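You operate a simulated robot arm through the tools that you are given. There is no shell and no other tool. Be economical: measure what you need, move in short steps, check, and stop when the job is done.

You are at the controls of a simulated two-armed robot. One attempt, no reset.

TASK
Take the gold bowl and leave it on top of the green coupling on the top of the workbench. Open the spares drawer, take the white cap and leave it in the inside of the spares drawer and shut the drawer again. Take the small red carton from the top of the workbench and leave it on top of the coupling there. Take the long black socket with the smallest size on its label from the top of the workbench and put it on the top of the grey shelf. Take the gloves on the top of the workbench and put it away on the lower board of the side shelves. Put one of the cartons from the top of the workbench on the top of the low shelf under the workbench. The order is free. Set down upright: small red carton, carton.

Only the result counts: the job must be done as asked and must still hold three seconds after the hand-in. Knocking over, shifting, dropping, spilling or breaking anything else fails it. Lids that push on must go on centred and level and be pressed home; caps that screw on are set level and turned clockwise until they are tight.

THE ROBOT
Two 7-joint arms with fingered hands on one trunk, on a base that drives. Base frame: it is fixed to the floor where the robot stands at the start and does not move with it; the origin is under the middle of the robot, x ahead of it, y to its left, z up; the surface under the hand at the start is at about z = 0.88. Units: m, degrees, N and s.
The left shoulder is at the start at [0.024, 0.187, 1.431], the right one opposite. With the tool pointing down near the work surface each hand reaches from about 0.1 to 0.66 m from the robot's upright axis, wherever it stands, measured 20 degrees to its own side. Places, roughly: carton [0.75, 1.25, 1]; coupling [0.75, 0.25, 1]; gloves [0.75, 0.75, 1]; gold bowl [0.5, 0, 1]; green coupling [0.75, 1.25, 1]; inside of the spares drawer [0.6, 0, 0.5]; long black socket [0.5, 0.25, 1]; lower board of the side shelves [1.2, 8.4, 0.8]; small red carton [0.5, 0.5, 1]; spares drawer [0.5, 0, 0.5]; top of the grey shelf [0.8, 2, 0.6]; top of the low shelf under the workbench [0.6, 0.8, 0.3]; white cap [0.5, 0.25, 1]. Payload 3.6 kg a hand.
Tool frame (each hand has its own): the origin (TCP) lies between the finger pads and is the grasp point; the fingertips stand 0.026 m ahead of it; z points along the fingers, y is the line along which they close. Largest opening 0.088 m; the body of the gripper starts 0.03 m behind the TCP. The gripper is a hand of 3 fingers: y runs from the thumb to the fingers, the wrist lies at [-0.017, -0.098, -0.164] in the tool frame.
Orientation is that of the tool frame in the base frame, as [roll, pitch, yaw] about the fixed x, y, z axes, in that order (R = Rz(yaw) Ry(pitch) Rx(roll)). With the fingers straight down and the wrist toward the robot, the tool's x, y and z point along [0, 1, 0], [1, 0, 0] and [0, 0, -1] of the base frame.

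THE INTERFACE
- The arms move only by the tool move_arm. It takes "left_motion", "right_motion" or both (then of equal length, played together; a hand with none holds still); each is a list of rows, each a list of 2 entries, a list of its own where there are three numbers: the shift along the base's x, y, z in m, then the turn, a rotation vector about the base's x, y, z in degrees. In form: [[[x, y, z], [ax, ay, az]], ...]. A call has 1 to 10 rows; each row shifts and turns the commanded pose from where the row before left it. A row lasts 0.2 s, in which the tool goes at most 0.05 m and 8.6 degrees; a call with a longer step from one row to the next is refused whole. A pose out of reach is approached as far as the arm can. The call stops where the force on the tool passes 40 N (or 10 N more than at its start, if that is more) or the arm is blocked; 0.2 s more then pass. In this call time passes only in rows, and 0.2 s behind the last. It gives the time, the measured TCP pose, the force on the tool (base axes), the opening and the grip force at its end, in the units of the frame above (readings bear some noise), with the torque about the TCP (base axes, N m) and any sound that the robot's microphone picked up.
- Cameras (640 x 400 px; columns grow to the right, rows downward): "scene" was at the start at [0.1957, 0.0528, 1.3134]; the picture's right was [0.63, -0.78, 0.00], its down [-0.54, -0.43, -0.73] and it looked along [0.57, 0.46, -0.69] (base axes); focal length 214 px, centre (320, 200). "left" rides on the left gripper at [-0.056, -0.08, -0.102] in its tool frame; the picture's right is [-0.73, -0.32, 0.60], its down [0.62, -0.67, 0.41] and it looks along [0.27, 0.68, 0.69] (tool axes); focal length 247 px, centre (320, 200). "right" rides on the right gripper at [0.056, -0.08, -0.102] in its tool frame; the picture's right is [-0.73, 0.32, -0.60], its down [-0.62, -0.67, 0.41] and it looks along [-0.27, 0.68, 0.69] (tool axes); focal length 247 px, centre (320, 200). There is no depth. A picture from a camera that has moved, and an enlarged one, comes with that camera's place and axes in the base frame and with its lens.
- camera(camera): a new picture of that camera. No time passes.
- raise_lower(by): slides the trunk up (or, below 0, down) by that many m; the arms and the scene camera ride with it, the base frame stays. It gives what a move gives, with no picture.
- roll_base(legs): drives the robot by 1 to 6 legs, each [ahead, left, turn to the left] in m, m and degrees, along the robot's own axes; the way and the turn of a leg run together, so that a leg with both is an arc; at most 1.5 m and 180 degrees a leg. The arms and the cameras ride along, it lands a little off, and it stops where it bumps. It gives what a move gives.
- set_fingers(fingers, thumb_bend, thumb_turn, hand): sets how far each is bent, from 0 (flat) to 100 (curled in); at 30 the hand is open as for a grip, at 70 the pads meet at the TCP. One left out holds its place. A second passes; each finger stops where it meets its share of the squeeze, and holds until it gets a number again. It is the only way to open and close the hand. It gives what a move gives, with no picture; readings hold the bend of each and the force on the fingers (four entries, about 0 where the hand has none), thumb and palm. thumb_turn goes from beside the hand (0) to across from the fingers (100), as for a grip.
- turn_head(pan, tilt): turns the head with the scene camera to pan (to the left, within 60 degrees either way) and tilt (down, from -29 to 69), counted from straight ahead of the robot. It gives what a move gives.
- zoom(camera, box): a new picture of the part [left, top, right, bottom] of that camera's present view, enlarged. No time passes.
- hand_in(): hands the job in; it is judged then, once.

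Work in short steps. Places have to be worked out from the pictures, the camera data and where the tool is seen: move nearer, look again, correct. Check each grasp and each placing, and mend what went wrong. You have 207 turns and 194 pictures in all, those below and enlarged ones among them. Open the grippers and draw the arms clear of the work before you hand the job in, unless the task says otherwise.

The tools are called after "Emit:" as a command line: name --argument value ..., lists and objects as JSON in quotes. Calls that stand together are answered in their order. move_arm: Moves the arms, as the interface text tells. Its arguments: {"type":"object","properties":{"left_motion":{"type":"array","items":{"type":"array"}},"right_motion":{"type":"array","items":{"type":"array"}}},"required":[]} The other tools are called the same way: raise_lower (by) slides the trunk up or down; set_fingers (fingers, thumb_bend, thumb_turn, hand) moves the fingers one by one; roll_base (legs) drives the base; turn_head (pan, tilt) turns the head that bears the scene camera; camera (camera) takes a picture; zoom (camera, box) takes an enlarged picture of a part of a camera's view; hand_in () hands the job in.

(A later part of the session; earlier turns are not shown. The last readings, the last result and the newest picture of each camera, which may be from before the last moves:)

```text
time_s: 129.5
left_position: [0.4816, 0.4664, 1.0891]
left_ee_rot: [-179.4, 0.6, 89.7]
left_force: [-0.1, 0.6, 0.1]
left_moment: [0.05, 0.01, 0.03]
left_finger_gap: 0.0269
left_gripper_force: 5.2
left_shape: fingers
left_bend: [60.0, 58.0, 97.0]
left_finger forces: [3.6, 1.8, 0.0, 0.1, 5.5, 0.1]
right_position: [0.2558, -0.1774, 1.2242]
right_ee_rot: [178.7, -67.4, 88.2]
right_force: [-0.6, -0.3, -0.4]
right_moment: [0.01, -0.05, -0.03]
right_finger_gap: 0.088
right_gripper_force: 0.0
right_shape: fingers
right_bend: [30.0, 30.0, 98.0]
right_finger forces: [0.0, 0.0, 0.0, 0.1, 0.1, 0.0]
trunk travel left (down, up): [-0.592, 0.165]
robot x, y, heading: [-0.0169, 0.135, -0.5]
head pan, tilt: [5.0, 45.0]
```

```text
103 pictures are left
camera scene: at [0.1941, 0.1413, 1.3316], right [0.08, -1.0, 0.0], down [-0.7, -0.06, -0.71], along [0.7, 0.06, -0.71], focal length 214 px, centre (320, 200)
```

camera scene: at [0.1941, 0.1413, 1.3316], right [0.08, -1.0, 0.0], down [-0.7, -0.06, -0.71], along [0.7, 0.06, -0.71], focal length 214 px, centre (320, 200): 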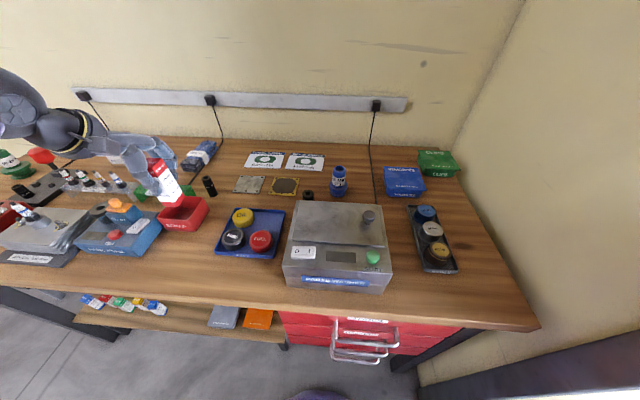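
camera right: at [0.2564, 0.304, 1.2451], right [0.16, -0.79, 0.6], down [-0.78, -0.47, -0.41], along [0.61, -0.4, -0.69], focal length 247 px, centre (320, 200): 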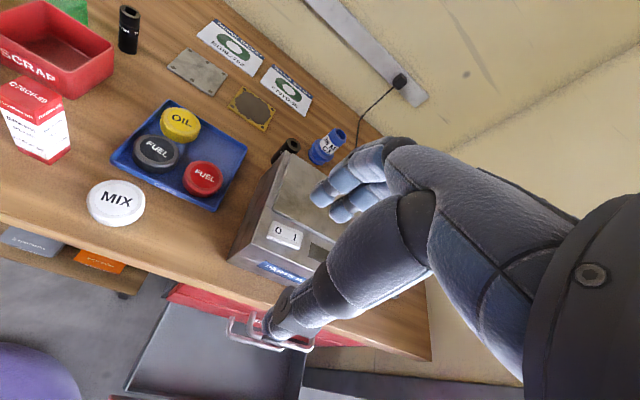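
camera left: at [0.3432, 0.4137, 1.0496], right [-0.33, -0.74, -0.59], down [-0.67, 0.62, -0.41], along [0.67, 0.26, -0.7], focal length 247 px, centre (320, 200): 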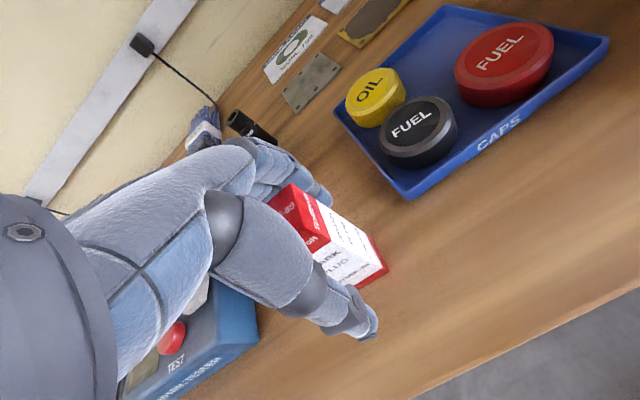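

I carry the carton toward the coupling at a safe height.

Emit:
move_arm --left_motion '[[[0.01, -0.03, 0.02], [0, 0, 0]], [[0.02, -0.04, 0.01], [0, 0, 0]], [[0.025, -0.04, 0], [0, 0, 0]], [[0.025, -0.04, 0], [0, 0, 0]], [[0.025, -0.04, 0], [0, 0, 0]], [[0.025, -0.04, 0], [0, 0, 0]], [[0.02, -0.04, 0], [0, 0, 0]]]'

Emit:
camera --camera "left"

Emit:
zoom --camera "scene" --box '[250, 80, 430, 230]'

```text
time_s: 131.1
left_position: [0.633, 0.1937, 1.1171]
left_ee_rot: [-179.4, 0.4, 89.8]
left_force: [1.0, 1.1, -0.9]
left_moment: [0.01, 0.0, -0.02]
left_finger_gap: 0.0267
left_gripper_force: 5.1
left_shape: fingers
left_bend: [60.0, 58.0, 97.0]
left_finger forces: [3.4, 1.7, 0.0, 0.0, 5.2, 0.0]
right_position: [0.2561, -0.1783, 1.224]
right_ee_rot: [179.0, -67.4, 88.0]
right_force: [0.4, -0.4, -0.1]
right_moment: [-0.02, -0.02, 0.02]
right_finger_gap: 0.088
right_gripper_force: 0.1
right_shape: fingers
right_bend: [30.0, 30.0, 98.0]
right_finger forces: [0.0, 0.0, 0.0, 0.1, 0.0, 0.0]
trunk travel left (down, up): [-0.592, 0.165]
robot x, y, heading: [-0.0151, 0.1355, -0.5]
head pan, tilt: [5.0, 45.0]
```

```text
102 pictures are left
camera left: at [0.554, 0.1392, 1.2214], right [-0.33, -0.74, -0.59], down [-0.67, 0.62, -0.41], along [0.67, 0.26, -0.7], focal length 247 px, centre (320, 200)
```

left: 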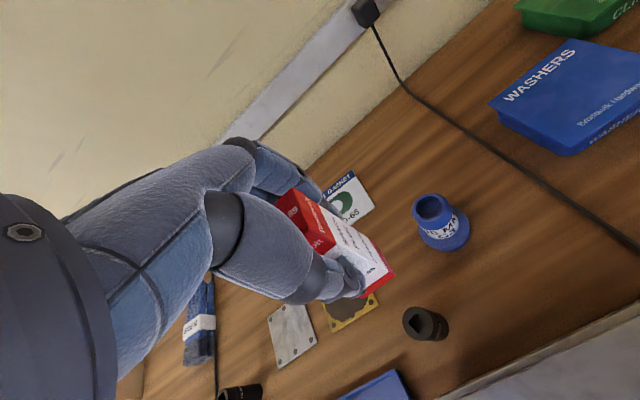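

```text
2.67 times, centred on (340, 155) of scene
camera zoom: at [0.1954, 0.1399, 1.3314], right [0.08, -1.0, 0.0], down [-0.7, -0.06, -0.71], along [0.7, 0.06, -0.71], focal length 572 px, centre (267, 320)
```

zoom: 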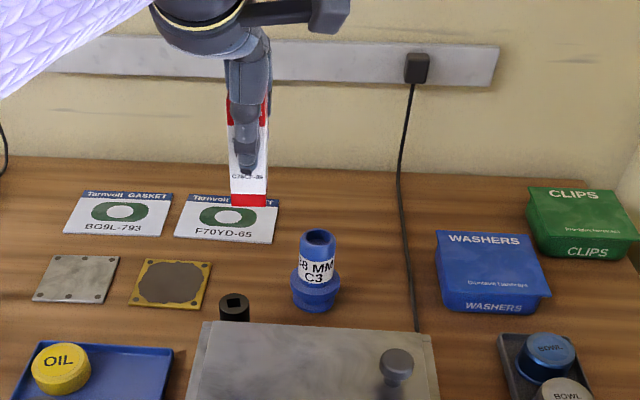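

Coupling top now measured at (0.681, 0.125, 0.967). I shift the carton over it and come down part way.

Emit:
move_arm --left_motion '[[[0.015, -0.022, 0], [0, 0, 0]], [[0.015, -0.022, 0], [0, 0, 0]], [[0.015, -0.022, 0], [0, 0, 0]], [[0, 0, -0.03], [0, 0, 0]], [[0, 0, -0.03], [0, 0, 0]]]'

Emit:
zoom --camera "left" --box '[220, 120, 500, 330]'

Emit:
zoom --camera "scene" --box '[280, 100, 400, 210]'

```text
time_s: 132.3
left_position: [0.6274, 0.1637, 1.0796]
left_ee_rot: [-179.5, 0.5, 89.8]
left_force: [0.0, 0.0, -0.5]
left_moment: [0.0, -0.01, -0.01]
left_finger_gap: 0.0267
left_gripper_force: 5.4
left_shape: fingers
left_bend: [60.0, 58.0, 97.0]
left_finger forces: [3.5, 1.7, 0.1, 0.0, 5.1, 0.0]
left hand out of reach, approached as far as the arm can: row 2, 3, 4, 5
right_position: [0.2567, -0.1775, 1.225]
right_ee_rot: [178.5, -67.4, 88.6]
right_force: [0.4, 0.3, 0.1]
right_moment: [0.03, -0.01, -0.02]
right_finger_gap: 0.0881
right_gripper_force: 0.1
right_shape: fingers
right_bend: [30.0, 30.0, 98.0]
right_finger forces: [0.0, 0.0, 0.1, 0.0, 0.1, 0.0]
trunk travel left (down, up): [-0.592, 0.165]
robot x, y, heading: [-0.0196, 0.1311, -0.2]
head pan, tilt: [5.0, 45.0]
```

```text
1.90 times, centred on (360, 225) of left
camera zoom: at [0.5484, 0.1088, 1.1813], right [-0.33, -0.74, -0.59], down [-0.67, 0.62, -0.41], along [0.67, 0.26, -0.7], focal length 470 px, centre (244, 152)
```

zoom: 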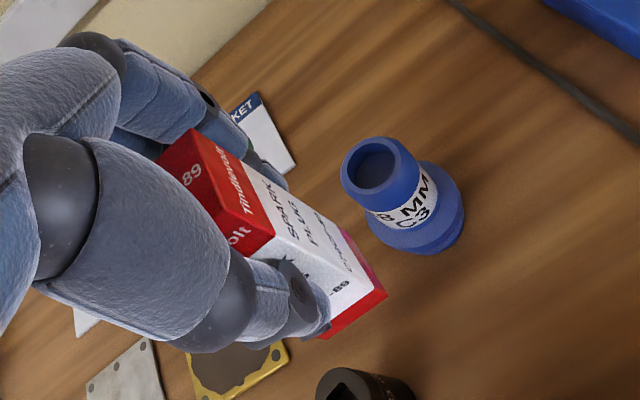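

```text
3.64 times, centred on (340, 155) of scene
camera zoom: at [0.1949, 0.1411, 1.3315], right [0.08, -1.0, 0.0], down [-0.7, -0.06, -0.71], along [0.7, 0.06, -0.71], focal length 780 px, centre (247, 364)
```

zoom: 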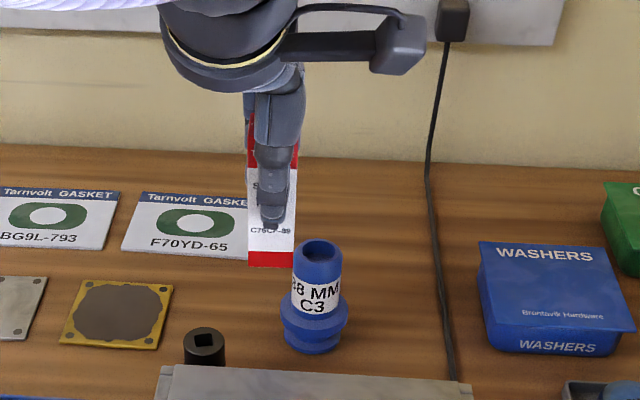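

Out of reach across the body. I raise the carton, turn the base 20° right (coupling then lies on the left arm's side) and creep forward.

Emit:
move_arm --left_motion '[[[-0.02, 0.01, 0.04], [0, 0, 0]], [[-0.02, 0.01, 0.035], [0, 0, 0]]]'

Emit:
roll_base --legs '[[0, 0, -20]]'

Emit:
roll_base --legs '[[0.04, 0.015, 0]]'

Emit:
camera --camera "scene"

```text
time_s: 132.9
left_position: [0.6441, 0.1618, 1.1346]
left_ee_rot: [-179.2, 0.5, 89.9]
left_force: [-0.1, 0.8, -0.9]
left_moment: [0.02, 0.0, 0.0]
left_finger_gap: 0.0267
left_gripper_force: 5.3
left_shape: fingers
left_bend: [60.0, 58.0, 97.0]
left_finger forces: [3.4, 1.6, 0.0, 0.0, 5.1, 0.0]
left hand out of reach, approached as far as the arm can: row 1, 2
right_position: [0.2557, -0.1765, 1.2262]
right_ee_rot: [178.8, -67.4, 88.3]
right_force: [0.1, -0.1, 0.5]
right_moment: [-0.01, 0.05, -0.04]
right_finger_gap: 0.0879
right_gripper_force: 0.1
right_shape: fingers
right_bend: [30.0, 30.0, 98.0]
right_finger forces: [0.0, 0.0, 0.1, 0.0, 0.0, 0.0]
trunk travel left (down, up): [-0.592, 0.165]
robot x, y, heading: [-0.0174, 0.1302, 0.0]
head pan, tilt: [5.0, 45.0]
```

```text
time_s: 134.3
left_position: [0.616, -0.0628, 1.1361]
left_ee_rot: [-179.3, 0.4, 70.2]
left_force: [-0.2, -0.4, 0.0]
left_moment: [0.0, 0.01, -0.01]
left_finger_gap: 0.0263
left_gripper_force: 5.4
left_shape: fingers
left_bend: [60.0, 59.0, 97.0]
left_finger forces: [3.4, 1.6, 0.1, 0.0, 5.0, 0.0]
right_position: [0.136, -0.2493, 1.2246]
right_ee_rot: [178.3, -67.3, 69.0]
right_force: [-0.2, 1.5, -0.2]
right_moment: [0.01, 0.02, 0.02]
right_finger_gap: 0.0882
right_gripper_force: 0.2
right_shape: fingers
right_bend: [30.0, 30.0, 98.0]
right_finger forces: [0.0, 0.0, 0.0, 0.0, 0.0, 0.0]
trunk travel left (down, up): [-0.592, 0.165]
robot x, y, heading: [-0.0145, 0.1319, -19.8]
head pan, tilt: [5.0, 45.0]
```

```text
time_s: 135.2
left_position: [0.659, -0.0631, 1.1349]
left_ee_rot: [-179.3, 0.5, 70.1]
left_force: [0.2, 0.3, 0.2]
left_moment: [-0.01, 0.02, 0.01]
left_finger_gap: 0.0263
left_gripper_force: 5.5
left_shape: fingers
left_bend: [60.0, 59.0, 97.0]
left_finger forces: [3.4, 1.6, 0.1, 0.1, 4.9, 0.1]
right_position: [0.1778, -0.2517, 1.2245]
right_ee_rot: [179.1, -67.4, 68.1]
right_force: [0.3, 0.4, -0.4]
right_moment: [0.01, 0.01, -0.01]
right_finger_gap: 0.0881
right_gripper_force: 0.0
right_shape: fingers
right_bend: [30.0, 30.0, 98.0]
right_finger forces: [0.0, 0.1, 0.0, 0.1, 0.1, 0.0]
trunk travel left (down, up): [-0.592, 0.165]
robot x, y, heading: [0.0265, 0.1342, -20.0]
head pan, tilt: [5.0, 45.0]
```

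```text
98 pictures are left
camera scene: at [0.2289, 0.0688, 1.3313], right [-0.26, -0.97, 0.0], down [-0.68, 0.18, -0.71], along [0.68, -0.18, -0.71], focal length 214 px, centre (320, 200)
```

scene: 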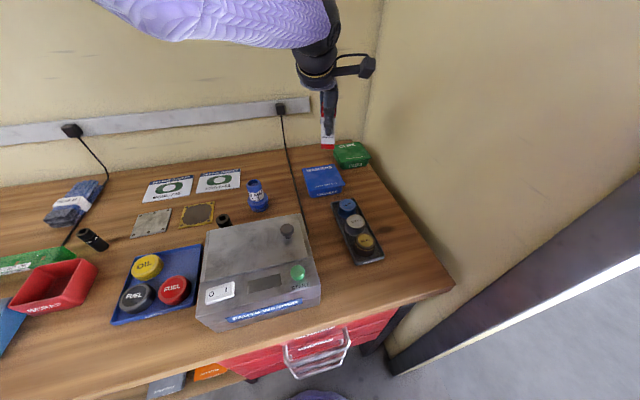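

Now I move the carton left over the coupling.

Emit:
move_arm --left_motion '[[[0.005, 0.045, 0], [0, 0, 0]], [[0.005, 0.048, 0], [0, 0, 0]], [[0.005, 0.048, 0], [0, 0, 0]], [[0.004, 0.048, 0], [0, 0, 0]], [[0, 0, -0.03], [0, 0, 0]]]'

Emit:
zoom --camera "left" --box '[220, 120, 500, 330]'

Emit:
zoom --camera "scene" --box '[190, 80, 320, 230]'

```text
time_s: 136.4
left_position: [0.7403, 0.089, 1.088]
left_ee_rot: [-179.4, 0.5, 70.0]
left_force: [-0.2, -0.4, -0.1]
left_moment: [0.01, -0.02, 0.0]
left_finger_gap: 0.0263
left_gripper_force: 5.0
left_shape: fingers
left_bend: [61.0, 59.0, 97.0]
left_finger forces: [3.4, 1.6, 0.0, 0.0, 5.0, 0.0]
left hand out of reach, approached as far as the arm can: row 1, 2, 3, 4, 5
right_position: [0.1785, -0.2503, 1.2249]
right_ee_rot: [178.7, -67.4, 68.5]
right_force: [0.5, 0.4, 0.0]
right_moment: [0.0, -0.01, 0.02]
right_finger_gap: 0.088
right_gripper_force: 0.1
right_shape: fingers
right_bend: [30.0, 30.0, 98.0]
right_finger forces: [0.1, 0.0, 0.0, 0.0, 0.1, 0.1]
trunk travel left (down, up): [-0.592, 0.165]
robot x, y, heading: [0.0261, 0.1346, -20.1]
head pan, tilt: [5.0, 45.0]
```

```text
1.90 times, centred on (360, 225) of left
camera zoom: at [0.6468, 0.0648, 1.1906], right [-0.56, -0.58, -0.59], down [-0.42, 0.81, -0.41], along [0.72, 0.02, -0.7], focal length 470 px, centre (244, 152)
```

zoom: 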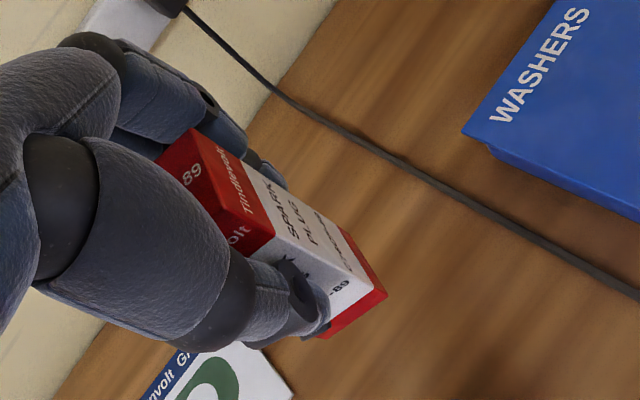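

```text
2.67 times, centred on (255, 155) of scene
camera zoom: at [0.2277, 0.0686, 1.3315], right [-0.26, -0.97, 0.0], down [-0.68, 0.18, -0.71], along [0.68, -0.18, -0.71], focal length 572 px, centre (493, 320)
```

zoom: 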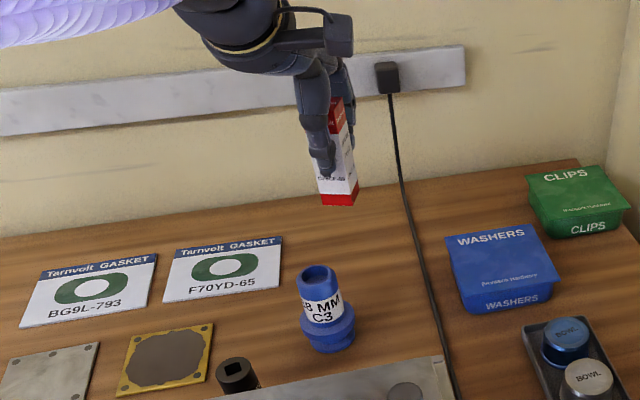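

The arm slid along a limit. I turn the hand's yaw by -25° (wrist more to the left), which suited this arm before, and move back toward the coupling.

Emit:
move_arm --left_motion '[[[0, 0, 0.02], [0, 0, -6]], [[-0.01, 0.005, 0.01], [0, 0, -7]], [[-0.015, 0.01, 0], [0, 0, -7]], [[-0.015, 0.01, 0], [0, 0, -6]], [[-0.015, 0.01, 0], [0, 0, 0]]]'

```text
time_s: 137.6
left_position: [0.6827, 0.1236, 1.1167]
left_ee_rot: [-179.3, 0.5, 44.0]
left_force: [0.3, 0.5, -0.3]
left_moment: [-0.03, 0.0, 0.03]
left_finger_gap: 0.0264
left_gripper_force: 5.1
left_shape: fingers
left_bend: [61.0, 59.0, 97.0]
left_finger forces: [3.3, 1.6, 0.1, 0.1, 5.0, 0.1]
right_position: [0.1777, -0.2494, 1.225]
right_ee_rot: [178.6, -67.4, 68.6]
right_force: [0.0, -1.1, 0.6]
right_moment: [0.04, 0.01, 0.02]
right_finger_gap: 0.0883
right_gripper_force: 0.0
right_shape: fingers
right_bend: [30.0, 30.0, 98.0]
right_finger forces: [0.1, 0.1, 0.0, 0.1, 0.1, 0.0]
trunk travel left (down, up): [-0.592, 0.165]
robot x, y, heading: [0.0282, 0.1326, -19.7]
head pan, tilt: [5.0, 45.0]
```

Free again. I check the alignment over the coupling from both cameras.

Emit:
zoom --camera "left" --box '[220, 120, 500, 330]'

Emit:
zoom --camera "scene" --box '[190, 80, 320, 230]'

```text
1.90 times, centred on (360, 225) of left
camera zoom: at [0.5882, 0.143, 1.2194], right [-0.76, -0.28, -0.59], down [-0.02, 0.91, -0.41], along [0.65, -0.3, -0.7], focal length 470 px, centre (244, 152)
```

zoom: 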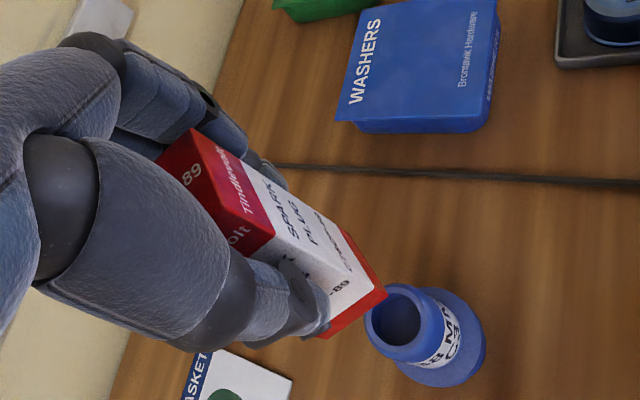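

```text
2.67 times, centred on (255, 155) of scene
camera zoom: at [0.2273, 0.0694, 1.3316], right [-0.26, -0.97, 0.0], down [-0.68, 0.18, -0.71], along [0.68, -0.18, -0.71], focal length 572 px, centre (493, 320)
```

zoom: 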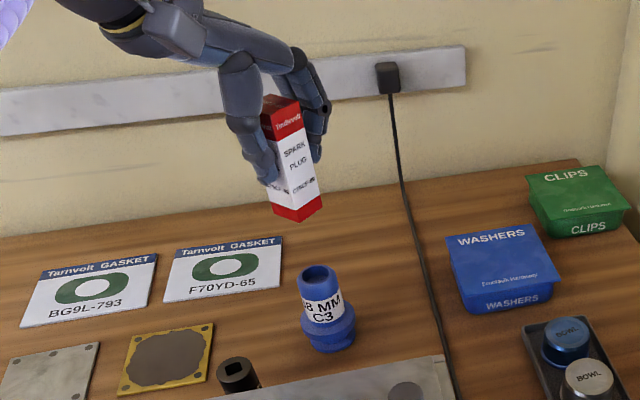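

The carton bottom (0.676, 0.127) is over the coupling top (0.678, 0.126). I descend toward it.

Emit:
move_arm --left_motion '[[[0.001, 0, -0.03], [0, 0, 0]], [[0.001, 0, -0.03], [0, 0, 0]], [[0, 0, -0.014], [0, 0, 0]]]'

Emit:
zoom --camera "left" --box '[260, 160, 440, 300]'

Emit:
zoom --camera "scene" --box '[210, 110, 310, 220]'

```text
time_s: 138.4
left_position: [0.6842, 0.1232, 1.0411]
left_ee_rot: [-179.2, 0.5, 44.1]
left_force: [-0.5, -0.5, 0.0]
left_moment: [0.01, -0.02, 0.04]
left_finger_gap: 0.0264
left_gripper_force: 4.4
left_shape: fingers
left_bend: [61.0, 59.0, 97.0]
left_finger forces: [3.3, 1.6, 0.0, 0.0, 4.9, 0.1]
right_position: [0.1782, -0.2504, 1.2242]
right_ee_rot: [178.8, -67.4, 68.4]
right_force: [0.6, -0.7, -0.9]
right_moment: [-0.02, 0.01, -0.03]
right_finger_gap: 0.0879
right_gripper_force: 0.1
right_shape: fingers
right_bend: [30.0, 30.0, 98.0]
right_finger forces: [0.0, 0.1, 0.0, 0.0, 0.0, 0.1]
trunk travel left (down, up): [-0.592, 0.165]
robot x, y, heading: [0.0302, 0.1357, -20.1]
head pan, tilt: [5.0, 45.0]
```

```text
2.86 times, centred on (350, 230) of left
camera zoom: at [0.5899, 0.1424, 1.1438], right [-0.76, -0.28, -0.59], down [-0.02, 0.91, -0.41], along [0.65, -0.3, -0.7], focal length 706 px, centre (234, 114)
```

zoom: 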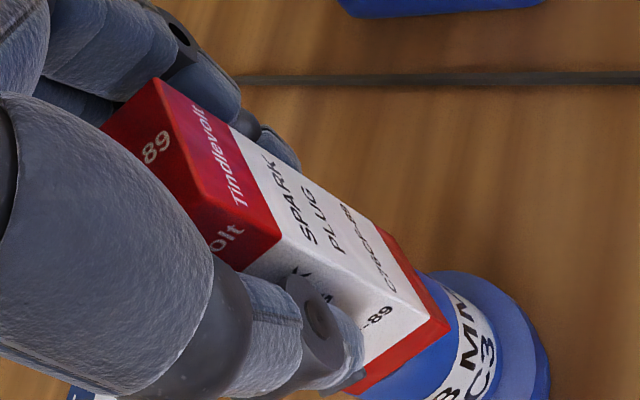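

```text
3.64 times, centred on (260, 165) of scene
camera zoom: at [0.2279, 0.069, 1.3315], right [-0.26, -0.97, 0.0], down [-0.68, 0.18, -0.71], along [0.68, -0.18, -0.71], focal length 780 px, centre (538, 327)
```

zoom: 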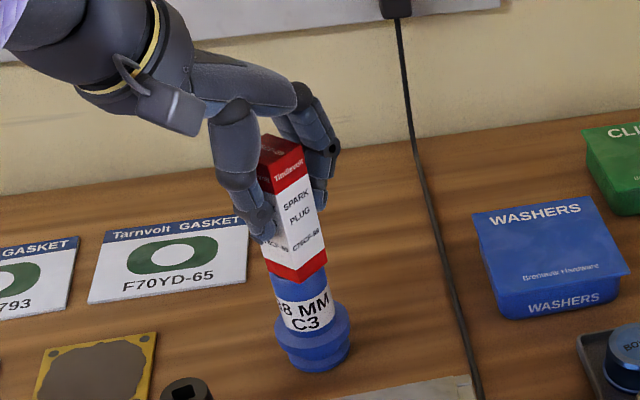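

Looks well centred. I lower in small steps until contact.

Emit:
move_arm --left_motion '[[[0, 0, -0.004], [0, 0, 0]]]'

Emit:
move_arm --left_motion '[[[0, 0, -0.003], [0, 0, 0]]]'

```text
time_s: 138.8
left_position: [0.6847, 0.1237, 1.0384]
left_ee_rot: [-179.4, 0.6, 44.1]
left_force: [-0.5, 0.8, 4.2]
left_moment: [-0.03, -0.01, -0.01]
left_finger_gap: 0.0264
left_gripper_force: 5.3
left_shape: fingers
left_bend: [61.0, 59.0, 97.0]
left_finger forces: [3.7, 1.7, 0.0, 0.0, 5.8, 0.0]
right_position: [0.1772, -0.2496, 1.2244]
right_ee_rot: [178.8, -67.4, 68.4]
right_force: [-0.8, 0.0, 0.3]
right_moment: [0.0, 0.0, 0.0]
right_finger_gap: 0.0878
right_gripper_force: 0.0
right_shape: fingers
right_bend: [30.0, 30.0, 98.0]
right_finger forces: [0.1, 0.0, 0.0, 0.0, 0.1, 0.0]
trunk travel left (down, up): [-0.592, 0.165]
robot x, y, heading: [0.026, 0.1366, -19.7]
head pan, tilt: [5.0, 45.0]
```

```text
time_s: 139.2
left_position: [0.6841, 0.123, 1.0375]
left_ee_rot: [-179.5, 0.5, 44.1]
left_force: [-0.6, 0.5, 9.3]
left_moment: [0.0, -0.01, 0.01]
left_finger_gap: 0.0261
left_gripper_force: 6.7
left_shape: fingers
left_bend: [61.0, 59.0, 97.0]
left_finger forces: [3.9, 1.9, 0.0, 0.0, 6.9, 0.0]
right_position: [0.1761, -0.2507, 1.2244]
right_ee_rot: [178.8, -67.4, 68.4]
right_force: [-0.5, 0.1, -0.8]
right_moment: [0.02, 0.03, 0.0]
right_finger_gap: 0.0883
right_gripper_force: 0.0
right_shape: fingers
right_bend: [30.0, 30.0, 98.0]
right_finger forces: [0.1, 0.0, 0.0, 0.0, 0.0, 0.0]
trunk travel left (down, up): [-0.592, 0.165]
robot x, y, heading: [0.0255, 0.1322, -19.9]
head pan, tilt: [5.0, 45.0]
```

Contact with no torque, so it's centred. I release gently in two stages.

Emit:
set_fingers --hand "left" --fingers 54 --thumb_bend 52

Emit:
zoom --camera "scene" --box '[210, 110, 310, 220]'

```text
time_s: 140.2
left_position: [0.6832, 0.1236, 1.034]
left_ee_rot: [-179.2, 0.5, 44.1]
left_force: [0.0, 0.3, 0.6]
left_moment: [0.01, 0.03, 0.01]
left_finger_gap: 0.0379
left_gripper_force: 0.0
left_shape: fingers
left_bend: [54.0, 52.0, 97.0]
left_finger forces: [0.0, 0.1, 0.0, 0.0, 0.1, 0.0]
right_position: [0.178, -0.251, 1.2236]
right_ee_rot: [178.6, -67.4, 68.7]
right_force: [0.5, 0.2, 0.4]
right_moment: [0.02, 0.0, 0.05]
right_finger_gap: 0.088
right_gripper_force: 0.0
right_shape: fingers
right_bend: [30.0, 30.0, 98.0]
right_finger forces: [0.1, 0.0, 0.0, 0.0, 0.1, 0.0]
trunk travel left (down, up): [-0.592, 0.165]
robot x, y, heading: [0.0253, 0.1342, -20.0]
head pan, tilt: [5.0, 45.0]
```

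```text
3.64 times, centred on (260, 165) of scene
camera zoom: at [0.2276, 0.069, 1.3315], right [-0.26, -0.97, 0.0], down [-0.68, 0.18, -0.71], along [0.68, -0.18, -0.71], focal length 780 px, centre (538, 327)
```

zoom: 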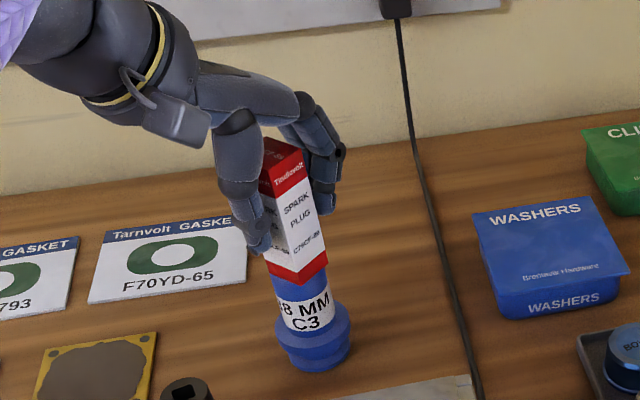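

It stands steady. I open fully and lift straight up.

Emit:
set_fingers --hand "left" --fingers 32 --thumb_bend 32

Emit:
move_arm --left_motion '[[[0, 0, 0.03], [0, 0, 0]], [[0, 0, 0.04], [0, 0, 0]], [[0, 0, 0.04], [0, 0, 0]], [[-0.02, 0.01, 0.02], [0, 0, 0]], [[-0.04, 0.02, 0], [0, 0, 0]], [[-0.04, 0.02, 0], [0, 0, 0]]]'

Emit:
camera --camera "scene"

```text
time_s: 141.2
left_position: [0.6848, 0.1221, 1.0346]
left_ee_rot: [-179.2, 0.6, 44.1]
left_force: [-0.1, -0.4, -1.1]
left_moment: [0.0, 0.02, 0.02]
left_finger_gap: 0.0837
left_gripper_force: 0.0
left_shape: fingers
left_bend: [32.0, 32.0, 97.0]
left_finger forces: [0.0, 0.0, 0.1, 0.0, 0.0, 0.1]
right_position: [0.1782, -0.2499, 1.2238]
right_ee_rot: [178.7, -67.4, 68.4]
right_force: [0.0, -0.6, -0.1]
right_moment: [0.02, 0.0, -0.02]
right_finger_gap: 0.0877
right_gripper_force: 0.1
right_shape: fingers
right_bend: [30.0, 30.0, 98.0]
right_finger forces: [0.0, 0.1, 0.0, 0.0, 0.0, 0.0]
trunk travel left (down, up): [-0.592, 0.165]
robot x, y, heading: [0.0218, 0.1327, -20.1]
head pan, tilt: [5.0, 45.0]
```

```text
time_s: 142.6
left_position: [0.5869, 0.1706, 1.1641]
left_ee_rot: [-179.3, 0.6, 44.0]
left_force: [-0.2, -0.3, -0.1]
left_moment: [-0.01, 0.0, -0.01]
left_finger_gap: 0.0838
left_gripper_force: 0.1
left_shape: fingers
left_bend: [32.0, 32.0, 97.0]
left_finger forces: [0.0, 0.0, 0.0, 0.0, 0.0, 0.0]
right_position: [0.1779, -0.2513, 1.2247]
right_ee_rot: [178.6, -67.3, 68.4]
right_force: [0.3, 0.3, -0.1]
right_moment: [-0.05, 0.01, 0.03]
right_finger_gap: 0.0877
right_gripper_force: 0.1
right_shape: fingers
right_bend: [30.0, 30.0, 98.0]
right_finger forces: [0.1, 0.1, 0.1, 0.0, 0.0, 0.1]
trunk travel left (down, up): [-0.592, 0.165]
robot x, y, heading: [0.0245, 0.1364, -20.0]
head pan, tilt: [5.0, 45.0]
```

```text
90 pictures are left
camera scene: at [0.2269, 0.0696, 1.3317], right [-0.26, -0.97, 0.0], down [-0.68, 0.18, -0.71], along [0.68, -0.18, -0.71], focal length 214 px, centre (320, 200)
```

scene: 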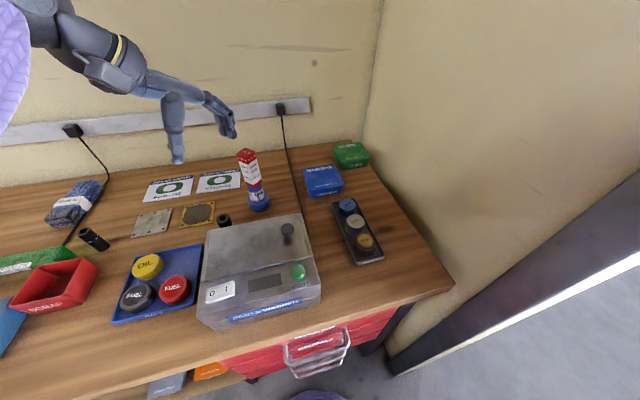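

The red carton stands on the coupling. Next the gold bowl: I rotate the base 15° further right so the bowl tray comes to the left arm's side.

Emit:
roll_base --legs '[[-0.02, 0.02, -15]]'

Emit:
zoom --camera "scene" --box '[220, 140, 400, 290]'

```text
time_s: 143.9
left_position: [0.5687, 0.0526, 1.1643]
left_ee_rot: [-179.2, 0.5, 29.2]
left_force: [-0.4, 0.1, 0.3]
left_moment: [0.02, -0.05, 0.02]
left_finger_gap: 0.0838
left_gripper_force: 0.1
left_shape: fingers
left_bend: [32.0, 32.0, 97.0]
left_finger forces: [0.0, 0.0, 0.0, 0.0, 0.1, 0.0]
right_position: [0.0667, -0.2492, 1.2258]
right_ee_rot: [178.6, -67.4, 53.7]
right_force: [0.8, 1.0, -0.4]
right_moment: [-0.01, -0.02, -0.03]
right_finger_gap: 0.0882
right_gripper_force: 0.1
right_shape: fingers
right_bend: [30.0, 30.0, 98.0]
right_finger forces: [0.0, 0.0, 0.0, 0.0, 0.0, 0.0]
trunk travel left (down, up): [-0.592, 0.165]
robot x, y, heading: [0.0182, 0.1626, -34.8]
head pan, tilt: [5.0, 45.0]
```

```text
2.67 times, centred on (310, 215) of scene
camera zoom: at [0.1957, 0.0461, 1.3315], right [-0.5, -0.87, 0.0], down [-0.61, 0.35, -0.71], along [0.61, -0.35, -0.71], focal length 572 px, centre (347, 160)
```

zoom: 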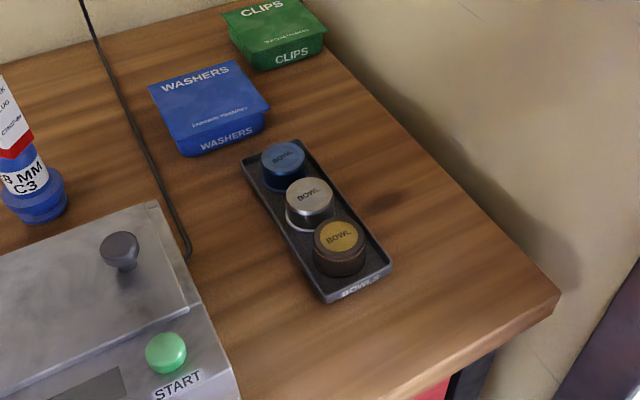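

Gold bowl: centre about (0.464, -0.099), top z≈0.93, diameter ≈0.045, neighbour white bowl 0.052 further in x. I grip along y: hand yaw to ~8°, opening ~0.065, coming above it.

Emit:
set_fingers --hand "left" --fingers 40 --thumb_bend 40

Emit:
move_arm --left_motion '[[[-0.025, -0.035, -0.01], [0, 0, -7]], [[-0.025, -0.038, -0.01], [0, 0, -7]], [[-0.025, -0.038, -0.01], [0, 0, -7]], [[-0.028, -0.04, -0.01], [0, 0, 0]], [[-0.002, -0.001, -0.04], [0, 0, 0]], [[0, 0, -0.035], [0, 0, 0]]]'

Emit:
camera --camera "left"

Emit:
zoom --camera "scene" --box '[270, 170, 390, 270]'

```text
time_s: 144.9
left_position: [0.5693, 0.0522, 1.1632]
left_ee_rot: [-179.3, 0.4, 29.2]
left_force: [0.1, -0.7, 0.3]
left_moment: [-0.02, 0.04, 0.0]
left_finger_gap: 0.0677
left_gripper_force: 0.2
left_shape: fingers
left_bend: [40.0, 40.0, 97.0]
left_finger forces: [0.0, 0.0, 0.0, 0.1, 0.0, 0.0]
right_position: [0.0655, -0.2498, 1.2245]
right_ee_rot: [178.8, -67.4, 53.5]
right_force: [-0.1, -0.1, -0.4]
right_moment: [0.0, -0.01, 0.02]
right_finger_gap: 0.088
right_gripper_force: 0.1
right_shape: fingers
right_bend: [30.0, 30.0, 98.0]
right_finger forces: [0.0, 0.1, 0.1, 0.0, 0.0, 0.1]
trunk travel left (down, up): [-0.592, 0.165]
robot x, y, heading: [0.0154, 0.1613, -34.9]
head pan, tilt: [5.0, 45.0]
```

```text
time_s: 146.3
left_position: [0.4632, -0.0994, 1.0478]
left_ee_rot: [-179.1, 0.5, 8.3]
left_force: [0.9, -0.3, 0.1]
left_moment: [0.0, -0.02, -0.01]
left_finger_gap: 0.0673
left_gripper_force: 0.0
left_shape: fingers
left_bend: [40.0, 40.0, 97.0]
left_finger forces: [0.0, 0.0, 0.0, 0.0, 0.0, 0.0]
right_position: [0.0653, -0.2504, 1.2245]
right_ee_rot: [178.6, -67.4, 53.6]
right_force: [-0.5, -0.9, -0.4]
right_moment: [-0.01, 0.04, -0.01]
right_finger_gap: 0.088
right_gripper_force: 0.1
right_shape: fingers
right_bend: [30.0, 30.0, 98.0]
right_finger forces: [0.1, 0.0, 0.1, 0.0, 0.0, 0.0]
trunk travel left (down, up): [-0.592, 0.165]
robot x, y, heading: [0.0166, 0.1612, -34.7]
head pan, tilt: [5.0, 45.0]
```

```text
88 pictures are left
camera left: at [0.3975, -0.028, 1.1518], right [-0.78, 0.22, -0.59], down [0.52, 0.75, -0.41], along [0.35, -0.62, -0.7], focal length 247 px, centre (320, 200)
```

left: 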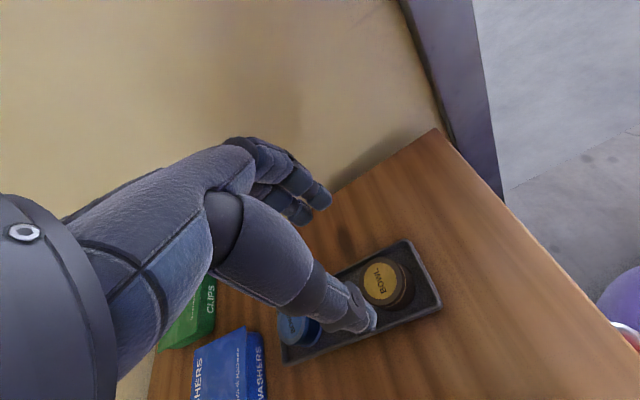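

```text
4.00 times, centred on (330, 220) of scene
camera zoom: at [0.1955, 0.0453, 1.3315], right [-0.5, -0.87, 0.0], down [-0.61, 0.35, -0.71], along [0.61, -0.35, -0.71], focal length 858 px, centre (280, 120)
```

zoom: 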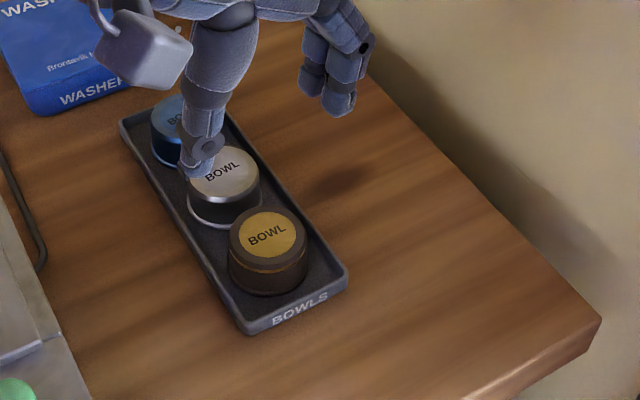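

Bowl centre refined to (0.467, -0.0985). I descend to grip its upper half.

Emit:
move_arm --left_motion '[[[0.003, 0.001, -0.04], [0, 0, 0]], [[0, 0, -0.04], [0, 0, 0]], [[0, 0, -0.035], [0, 0, 0]]]'

Emit:
zoom --camera "scene" --box '[270, 170, 390, 270]'

```text
time_s: 147.1
left_position: [0.4675, -0.1, 0.9319]
left_ee_rot: [-179.3, 0.4, 8.2]
left_force: [1.0, 0.0, -0.7]
left_moment: [-0.04, 0.01, -0.02]
left_finger_gap: 0.0673
left_gripper_force: 0.0
left_shape: fingers
left_bend: [40.0, 40.0, 97.0]
left_finger forces: [0.1, 0.0, 0.0, 0.0, 0.0, 0.0]
right_position: [0.0661, -0.2512, 1.2245]
right_ee_rot: [178.6, -67.4, 53.7]
right_force: [0.3, 0.1, -0.6]
right_moment: [0.02, -0.02, 0.0]
right_finger_gap: 0.0881
right_gripper_force: 0.0
right_shape: fingers
right_bend: [30.0, 30.0, 98.0]
right_finger forces: [0.0, 0.0, 0.0, 0.1, 0.1, 0.1]
trunk travel left (down, up): [-0.592, 0.165]
robot x, y, heading: [0.015, 0.1652, -34.8]
head pan, tilt: [5.0, 45.0]
```

```text
4.00 times, centred on (330, 220) of scene
camera zoom: at [0.196, 0.0457, 1.3314], right [-0.5, -0.87, 0.0], down [-0.61, 0.35, -0.71], along [0.61, -0.35, -0.71], focal length 858 px, centre (280, 120)
```

zoom: 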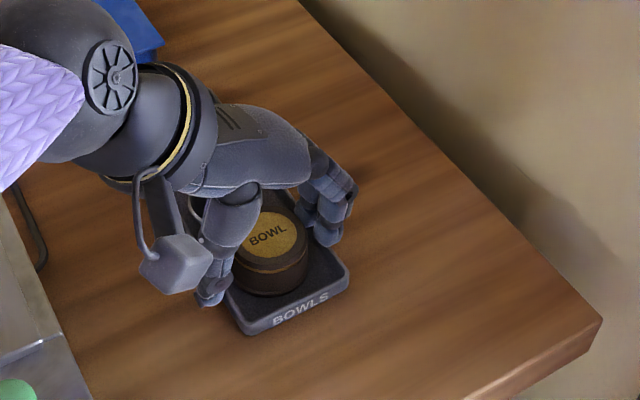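

Good straddle. I close and lift.

Emit:
set_fingers --hand "left" --fingers 60 --thumb_bend 60

Emit:
move_arm --left_motion '[[[0, 0, 0.02], [0, 0, 0]], [[0, 0, 0.035], [0, 0, 0]], [[0, 0, 0.04], [0, 0, 0]]]'

Emit:
zoom --camera "scene" --box '[250, 130, 400, 270]'

```text
time_s: 148.1
left_position: [0.4684, -0.1021, 0.9328]
left_ee_rot: [-179.3, 0.5, 8.3]
left_force: [0.5, -6.9, 2.7]
left_moment: [-0.27, -0.08, -0.1]
left_finger_gap: 0.0366
left_gripper_force: 7.5
left_shape: fingers
left_bend: [54.0, 55.0, 97.0]
left_finger forces: [0.0, 11.4, 0.1, 0.0, 3.4, 0.0]
right_position: [0.0658, -0.2502, 1.2252]
right_ee_rot: [178.7, -67.4, 53.6]
right_force: [-0.8, -0.4, 0.2]
right_moment: [-0.01, 0.0, -0.01]
right_finger_gap: 0.0882
right_gripper_force: 0.1
right_shape: fingers
right_bend: [30.0, 30.0, 98.0]
right_finger forces: [0.1, 0.0, 0.1, 0.0, 0.0, 0.0]
trunk travel left (down, up): [-0.592, 0.165]
robot x, y, heading: [0.0192, 0.1613, -34.9]
head pan, tilt: [5.0, 45.0]
```

```text
time_s: 148.9
left_position: [0.4702, -0.0965, 1.0276]
left_ee_rot: [-179.1, 0.5, 8.3]
left_force: [0.2, 0.1, -0.6]
left_moment: [-0.01, -0.01, 0.01]
left_finger_gap: 0.0234
left_gripper_force: 0.1
left_shape: fingers
left_bend: [60.0, 60.0, 97.0]
left_finger forces: [0.0, 0.0, 0.1, 0.0, 0.0, 0.1]
right_position: [0.0666, -0.2487, 1.2247]
right_ee_rot: [178.8, -67.3, 53.4]
right_force: [-0.7, -0.3, 0.7]
right_moment: [0.01, 0.0, 0.0]
right_finger_gap: 0.0881
right_gripper_force: 0.0
right_shape: fingers
right_bend: [30.0, 30.0, 98.0]
right_finger forces: [0.0, 0.0, 0.1, 0.0, 0.0, 0.0]
trunk travel left (down, up): [-0.592, 0.165]
robot x, y, heading: [0.0161, 0.1607, -34.8]
head pan, tilt: [5.0, 45.0]
```

```text
2.86 times, centred on (325, 200) of scene
camera zoom: at [0.1957, 0.0462, 1.3315], right [-0.5, -0.87, 0.0], down [-0.61, 0.35, -0.71], along [0.61, -0.35, -0.71], focal length 613 px, centre (306, 200)
```

zoom: 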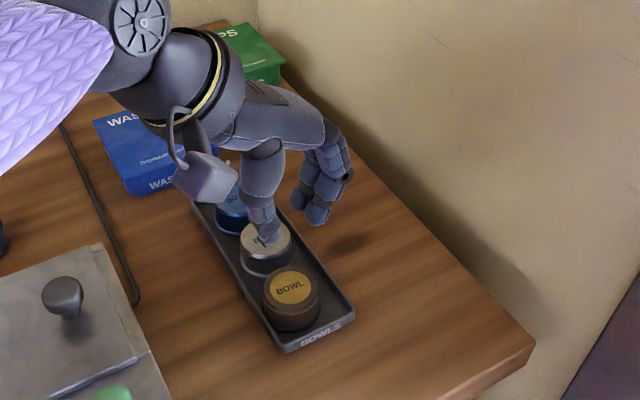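

It slipped out (grip too high and off-centre; bowl and tray unmoved). I reopen, go 1 cm lower and 4 mm to the right, and grip firmer.

Emit:
set_fingers --hand "left" --fingers 40 --thumb_bend 40

Emit:
move_arm --left_motion '[[[-0.002, -0.006, -0.035], [0, 0, 0]], [[0, 0, -0.035], [0, 0, 0]], [[0, 0, -0.025], [0, 0, 0]], [[0, 0, -0.01], [0, 0, 0]]]'

Emit:
zoom --camera "left" --box '[220, 130, 480, 330]'

```text
time_s: 149.9
left_position: [0.4717, -0.097, 1.0284]
left_ee_rot: [-179.2, 0.5, 8.3]
left_force: [0.1, 1.2, -0.5]
left_moment: [-0.04, 0.0, 0.04]
left_finger_gap: 0.0666
left_gripper_force: 0.1
left_shape: fingers
left_bend: [40.0, 40.0, 97.0]
left_finger forces: [0.0, 0.0, 0.0, 0.1, 0.0, 0.0]
right_position: [0.0659, -0.2498, 1.2237]
right_ee_rot: [178.8, -67.4, 53.5]
right_force: [0.0, -0.2, -0.1]
right_moment: [-0.01, 0.0, -0.02]
right_finger_gap: 0.088
right_gripper_force: 0.1
right_shape: fingers
right_bend: [30.0, 30.0, 98.0]
right_finger forces: [0.0, 0.0, 0.0, 0.0, 0.1, 0.0]
trunk travel left (down, up): [-0.592, 0.165]
robot x, y, heading: [0.0209, 0.1587, -35.0]
head pan, tilt: [5.0, 45.0]
```

```text
time_s: 150.9
left_position: [0.466, -0.1043, 0.9229]
left_ee_rot: [-179.2, 0.4, 8.2]
left_force: [-0.6, -0.1, 0.4]
left_moment: [0.02, 0.0, 0.0]
left_finger_gap: 0.0665
left_gripper_force: 0.1
left_shape: fingers
left_bend: [40.0, 40.0, 97.0]
left_finger forces: [0.1, 0.1, 0.0, 0.0, 0.0, 0.0]
right_position: [0.0662, -0.2499, 1.2248]
right_ee_rot: [178.8, -67.3, 53.6]
right_force: [-0.5, 0.3, 0.4]
right_moment: [-0.04, 0.01, 0.0]
right_finger_gap: 0.0879
right_gripper_force: 0.1
right_shape: fingers
right_bend: [30.0, 30.0, 98.0]
right_finger forces: [0.0, 0.0, 0.0, 0.1, 0.0, 0.0]
trunk travel left (down, up): [-0.592, 0.165]
robot x, y, heading: [0.0182, 0.158, -34.7]
head pan, tilt: [5.0, 45.0]
```

```text
2.00 times, centred on (350, 230) of left
camera zoom: at [0.3995, -0.0328, 1.0264], right [-0.78, 0.22, -0.59], down [0.52, 0.75, -0.41], along [0.35, -0.62, -0.7], focal length 494 px, centre (260, 140)
```

zoom: 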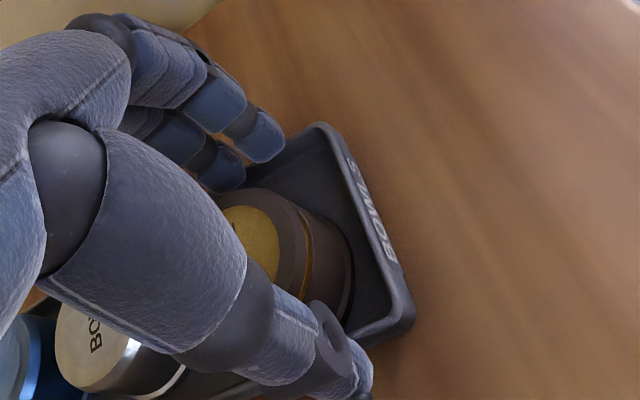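

The hand is now lower and centred on the bowl. I close firmly and lift.

Emit:
set_fingers --hand "left" --fingers 68 --thumb_bend 68

Emit:
move_arm --left_motion '[[[0, 0, 0.015], [0, 0, 0]], [[0, 0, 0.03], [0, 0, 0]], [[0, 0, 0.04], [0, 0, 0]]]'

Emit:
zoom --camera "scene" --box '[250, 130, 400, 270]'

```text
time_s: 151.9
left_position: [0.4667, -0.1048, 0.9237]
left_ee_rot: [-179.3, 0.6, 8.2]
left_force: [3.5, -8.3, 2.1]
left_moment: [-0.33, -0.04, -0.15]
left_finger_gap: 0.0361
left_gripper_force: 14.4
left_shape: fingers
left_bend: [57.0, 56.0, 96.0]
left_finger forces: [0.0, 19.1, 0.0, 0.0, 9.3, 0.0]
right_position: [0.0653, -0.2509, 1.2248]
right_ee_rot: [178.8, -67.4, 53.5]
right_force: [-0.2, -0.5, -0.4]
right_moment: [0.01, -0.04, -0.03]
right_finger_gap: 0.0882
right_gripper_force: 0.1
right_shape: fingers
right_bend: [30.0, 30.0, 98.0]
right_finger forces: [0.0, 0.1, 0.1, 0.0, 0.0, 0.1]
trunk travel left (down, up): [-0.592, 0.165]
robot x, y, heading: [0.0148, 0.1599, -35.0]
head pan, tilt: [5.0, 45.0]
```

```text
time_s: 152.7
left_position: [0.4649, -0.1022, 1.0081]
left_ee_rot: [-178.9, 0.5, 8.2]
left_force: [0.4, -0.9, -0.7]
left_moment: [-0.02, 0.0, 0.03]
left_finger_gap: 0.033
left_gripper_force: 12.5
left_shape: fingers
left_bend: [60.0, 57.0, 94.0]
left_finger forces: [0.0, 12.2, 0.0, 0.1, 12.6, 0.0]
right_position: [0.0665, -0.2497, 1.224]
right_ee_rot: [178.5, -67.4, 53.8]
right_force: [0.6, 0.3, 0.2]
right_moment: [0.01, -0.01, -0.01]
right_finger_gap: 0.0878
right_gripper_force: 0.0
right_shape: fingers
right_bend: [30.0, 30.0, 98.0]
right_finger forces: [0.1, 0.0, 0.1, 0.0, 0.1, 0.0]
trunk travel left (down, up): [-0.592, 0.165]
robot x, y, heading: [0.018, 0.1648, -35.1]
head pan, tilt: [5.0, 45.0]
```

```text
2.86 times, centred on (325, 200) of scene
camera zoom: at [0.1957, 0.0461, 1.3315], right [-0.5, -0.87, 0.0], down [-0.61, 0.35, -0.71], along [0.61, -0.35, -0.71], focal length 613 px, centre (306, 200)
```

zoom: 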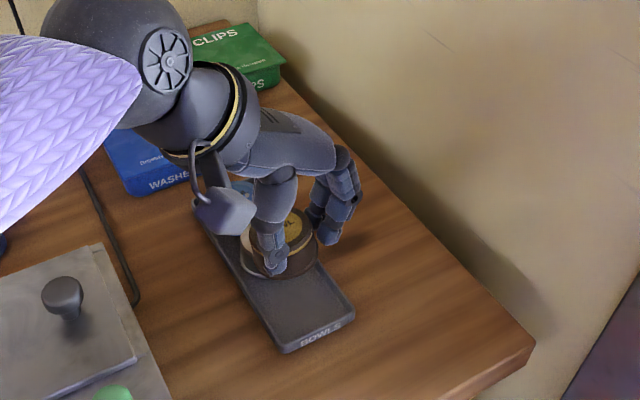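

The gold bowl is lifted. I raise it high and turn back to face the bench, then drive left along it in stages.

Emit:
move_arm --left_motion '[[[0, 0, 0.04], [0, 0, 0]], [[0, 0, 0.04], [0, 0, 0]], [[0, 0, 0.04], [0, 0, 0]], [[0, 0, 0.04], [0, 0, 0]]]'

Emit:
roll_base --legs '[[-0.03, 0, 35]]'

Emit:
roll_base --legs '[[0, 0.55, 0]]'

Emit:
turn_head --pan 30 --tilt 40

Emit:
camera --camera "scene"

```text
time_s: 153.7
left_position: [0.4653, -0.1046, 1.1677]
left_ee_rot: [-179.2, 0.5, 8.2]
left_force: [0.3, 0.1, -0.6]
left_moment: [-0.01, -0.02, -0.01]
left_finger_gap: 0.0331
left_gripper_force: 12.0
left_shape: fingers
left_bend: [60.0, 57.0, 94.0]
left_finger forces: [0.0, 12.2, 0.0, 0.0, 12.6, 0.0]
right_position: [0.0654, -0.2494, 1.2246]
right_ee_rot: [178.7, -67.4, 53.7]
right_force: [0.8, -0.5, 0.4]
right_moment: [0.0, 0.0, 0.01]
right_finger_gap: 0.088
right_gripper_force: 0.0
right_shape: fingers
right_bend: [30.0, 30.0, 98.0]
right_finger forces: [0.0, 0.0, 0.0, 0.0, 0.0, 0.0]
trunk travel left (down, up): [-0.592, 0.165]
robot x, y, heading: [0.0203, 0.1605, -34.9]
head pan, tilt: [5.0, 45.0]
```

```text
time_s: 155.8
left_position: [0.5089, 0.2102, 1.1664]
left_ee_rot: [-179.2, 0.5, 43.1]
left_force: [0.5, 0.2, -1.2]
left_moment: [-0.01, 0.01, -0.03]
left_finger_gap: 0.0327
left_gripper_force: 12.4
left_shape: fingers
left_bend: [60.0, 57.0, 94.0]
left_finger forces: [0.0, 12.1, 0.0, 0.0, 12.6, 0.0]
right_position: [0.2653, -0.1407, 1.2242]
right_ee_rot: [178.7, -67.4, 88.6]
right_force: [-0.4, 0.6, 0.2]
right_moment: [0.01, -0.04, 0.01]
right_finger_gap: 0.0882
right_gripper_force: 0.1
right_shape: fingers
right_bend: [30.0, 30.0, 98.0]
right_finger forces: [0.1, 0.0, 0.1, 0.1, 0.0, 0.1]
trunk travel left (down, up): [-0.592, 0.165]
robot x, y, heading: [-0.0108, 0.1714, -0.1]
head pan, tilt: [5.0, 45.0]
```

```text
time_s: 158.9
left_position: [0.5097, 0.7496, 1.1675]
left_ee_rot: [-179.2, 0.4, 42.9]
left_force: [0.0, 0.5, -0.9]
left_moment: [0.0, 0.03, 0.02]
left_finger_gap: 0.033
left_gripper_force: 12.1
left_shape: fingers
left_bend: [60.0, 57.0, 94.0]
left_finger forces: [0.0, 12.0, 0.0, 0.1, 12.6, 0.0]
right_position: [0.2627, 0.4008, 1.2246]
right_ee_rot: [178.6, -67.2, 88.4]
right_force: [0.0, -0.4, -0.6]
right_moment: [0.04, -0.02, -0.01]
right_finger_gap: 0.0879
right_gripper_force: 0.1
right_shape: fingers
right_bend: [30.0, 30.0, 98.0]
right_finger forces: [0.0, 0.0, 0.0, 0.0, 0.1, 0.0]
trunk travel left (down, up): [-0.592, 0.165]
robot x, y, heading: [-0.0106, 0.7099, 0.1]
head pan, tilt: [5.0, 45.0]
```

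```text
time_s: 159.8
left_position: [0.5102, 0.7476, 1.1662]
left_ee_rot: [-179.1, 0.5, 42.9]
left_force: [0.1, -0.5, -0.3]
left_moment: [-0.03, 0.05, 0.0]
left_finger_gap: 0.0329
left_gripper_force: 11.7
left_shape: fingers
left_bend: [60.0, 57.0, 94.0]
left_finger forces: [0.1, 12.1, 0.1, 0.1, 12.6, 0.1]
right_position: [0.2631, 0.4012, 1.2247]
right_ee_rot: [178.5, -67.3, 88.6]
right_force: [-0.5, 0.0, -0.3]
right_moment: [0.04, -0.01, -0.03]
right_finger_gap: 0.088
right_gripper_force: 0.1
right_shape: fingers
right_bend: [30.0, 30.0, 98.0]
right_finger forces: [0.0, 0.0, 0.1, 0.1, 0.1, 0.0]
trunk travel left (down, up): [-0.592, 0.165]
robot x, y, heading: [-0.0089, 0.7143, -0.3]
head pan, tilt: [30.0, 40.0]
```

```text
82 pictures are left
camera scene: at [0.195, 0.7542, 1.3387], right [0.5, -0.87, 0.0], down [-0.56, -0.32, -0.77], along [0.66, 0.38, -0.64], focal length 214 px, centre (320, 200)
```

scene: 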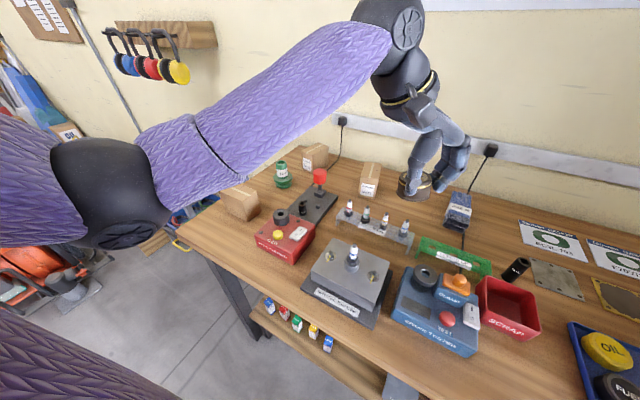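

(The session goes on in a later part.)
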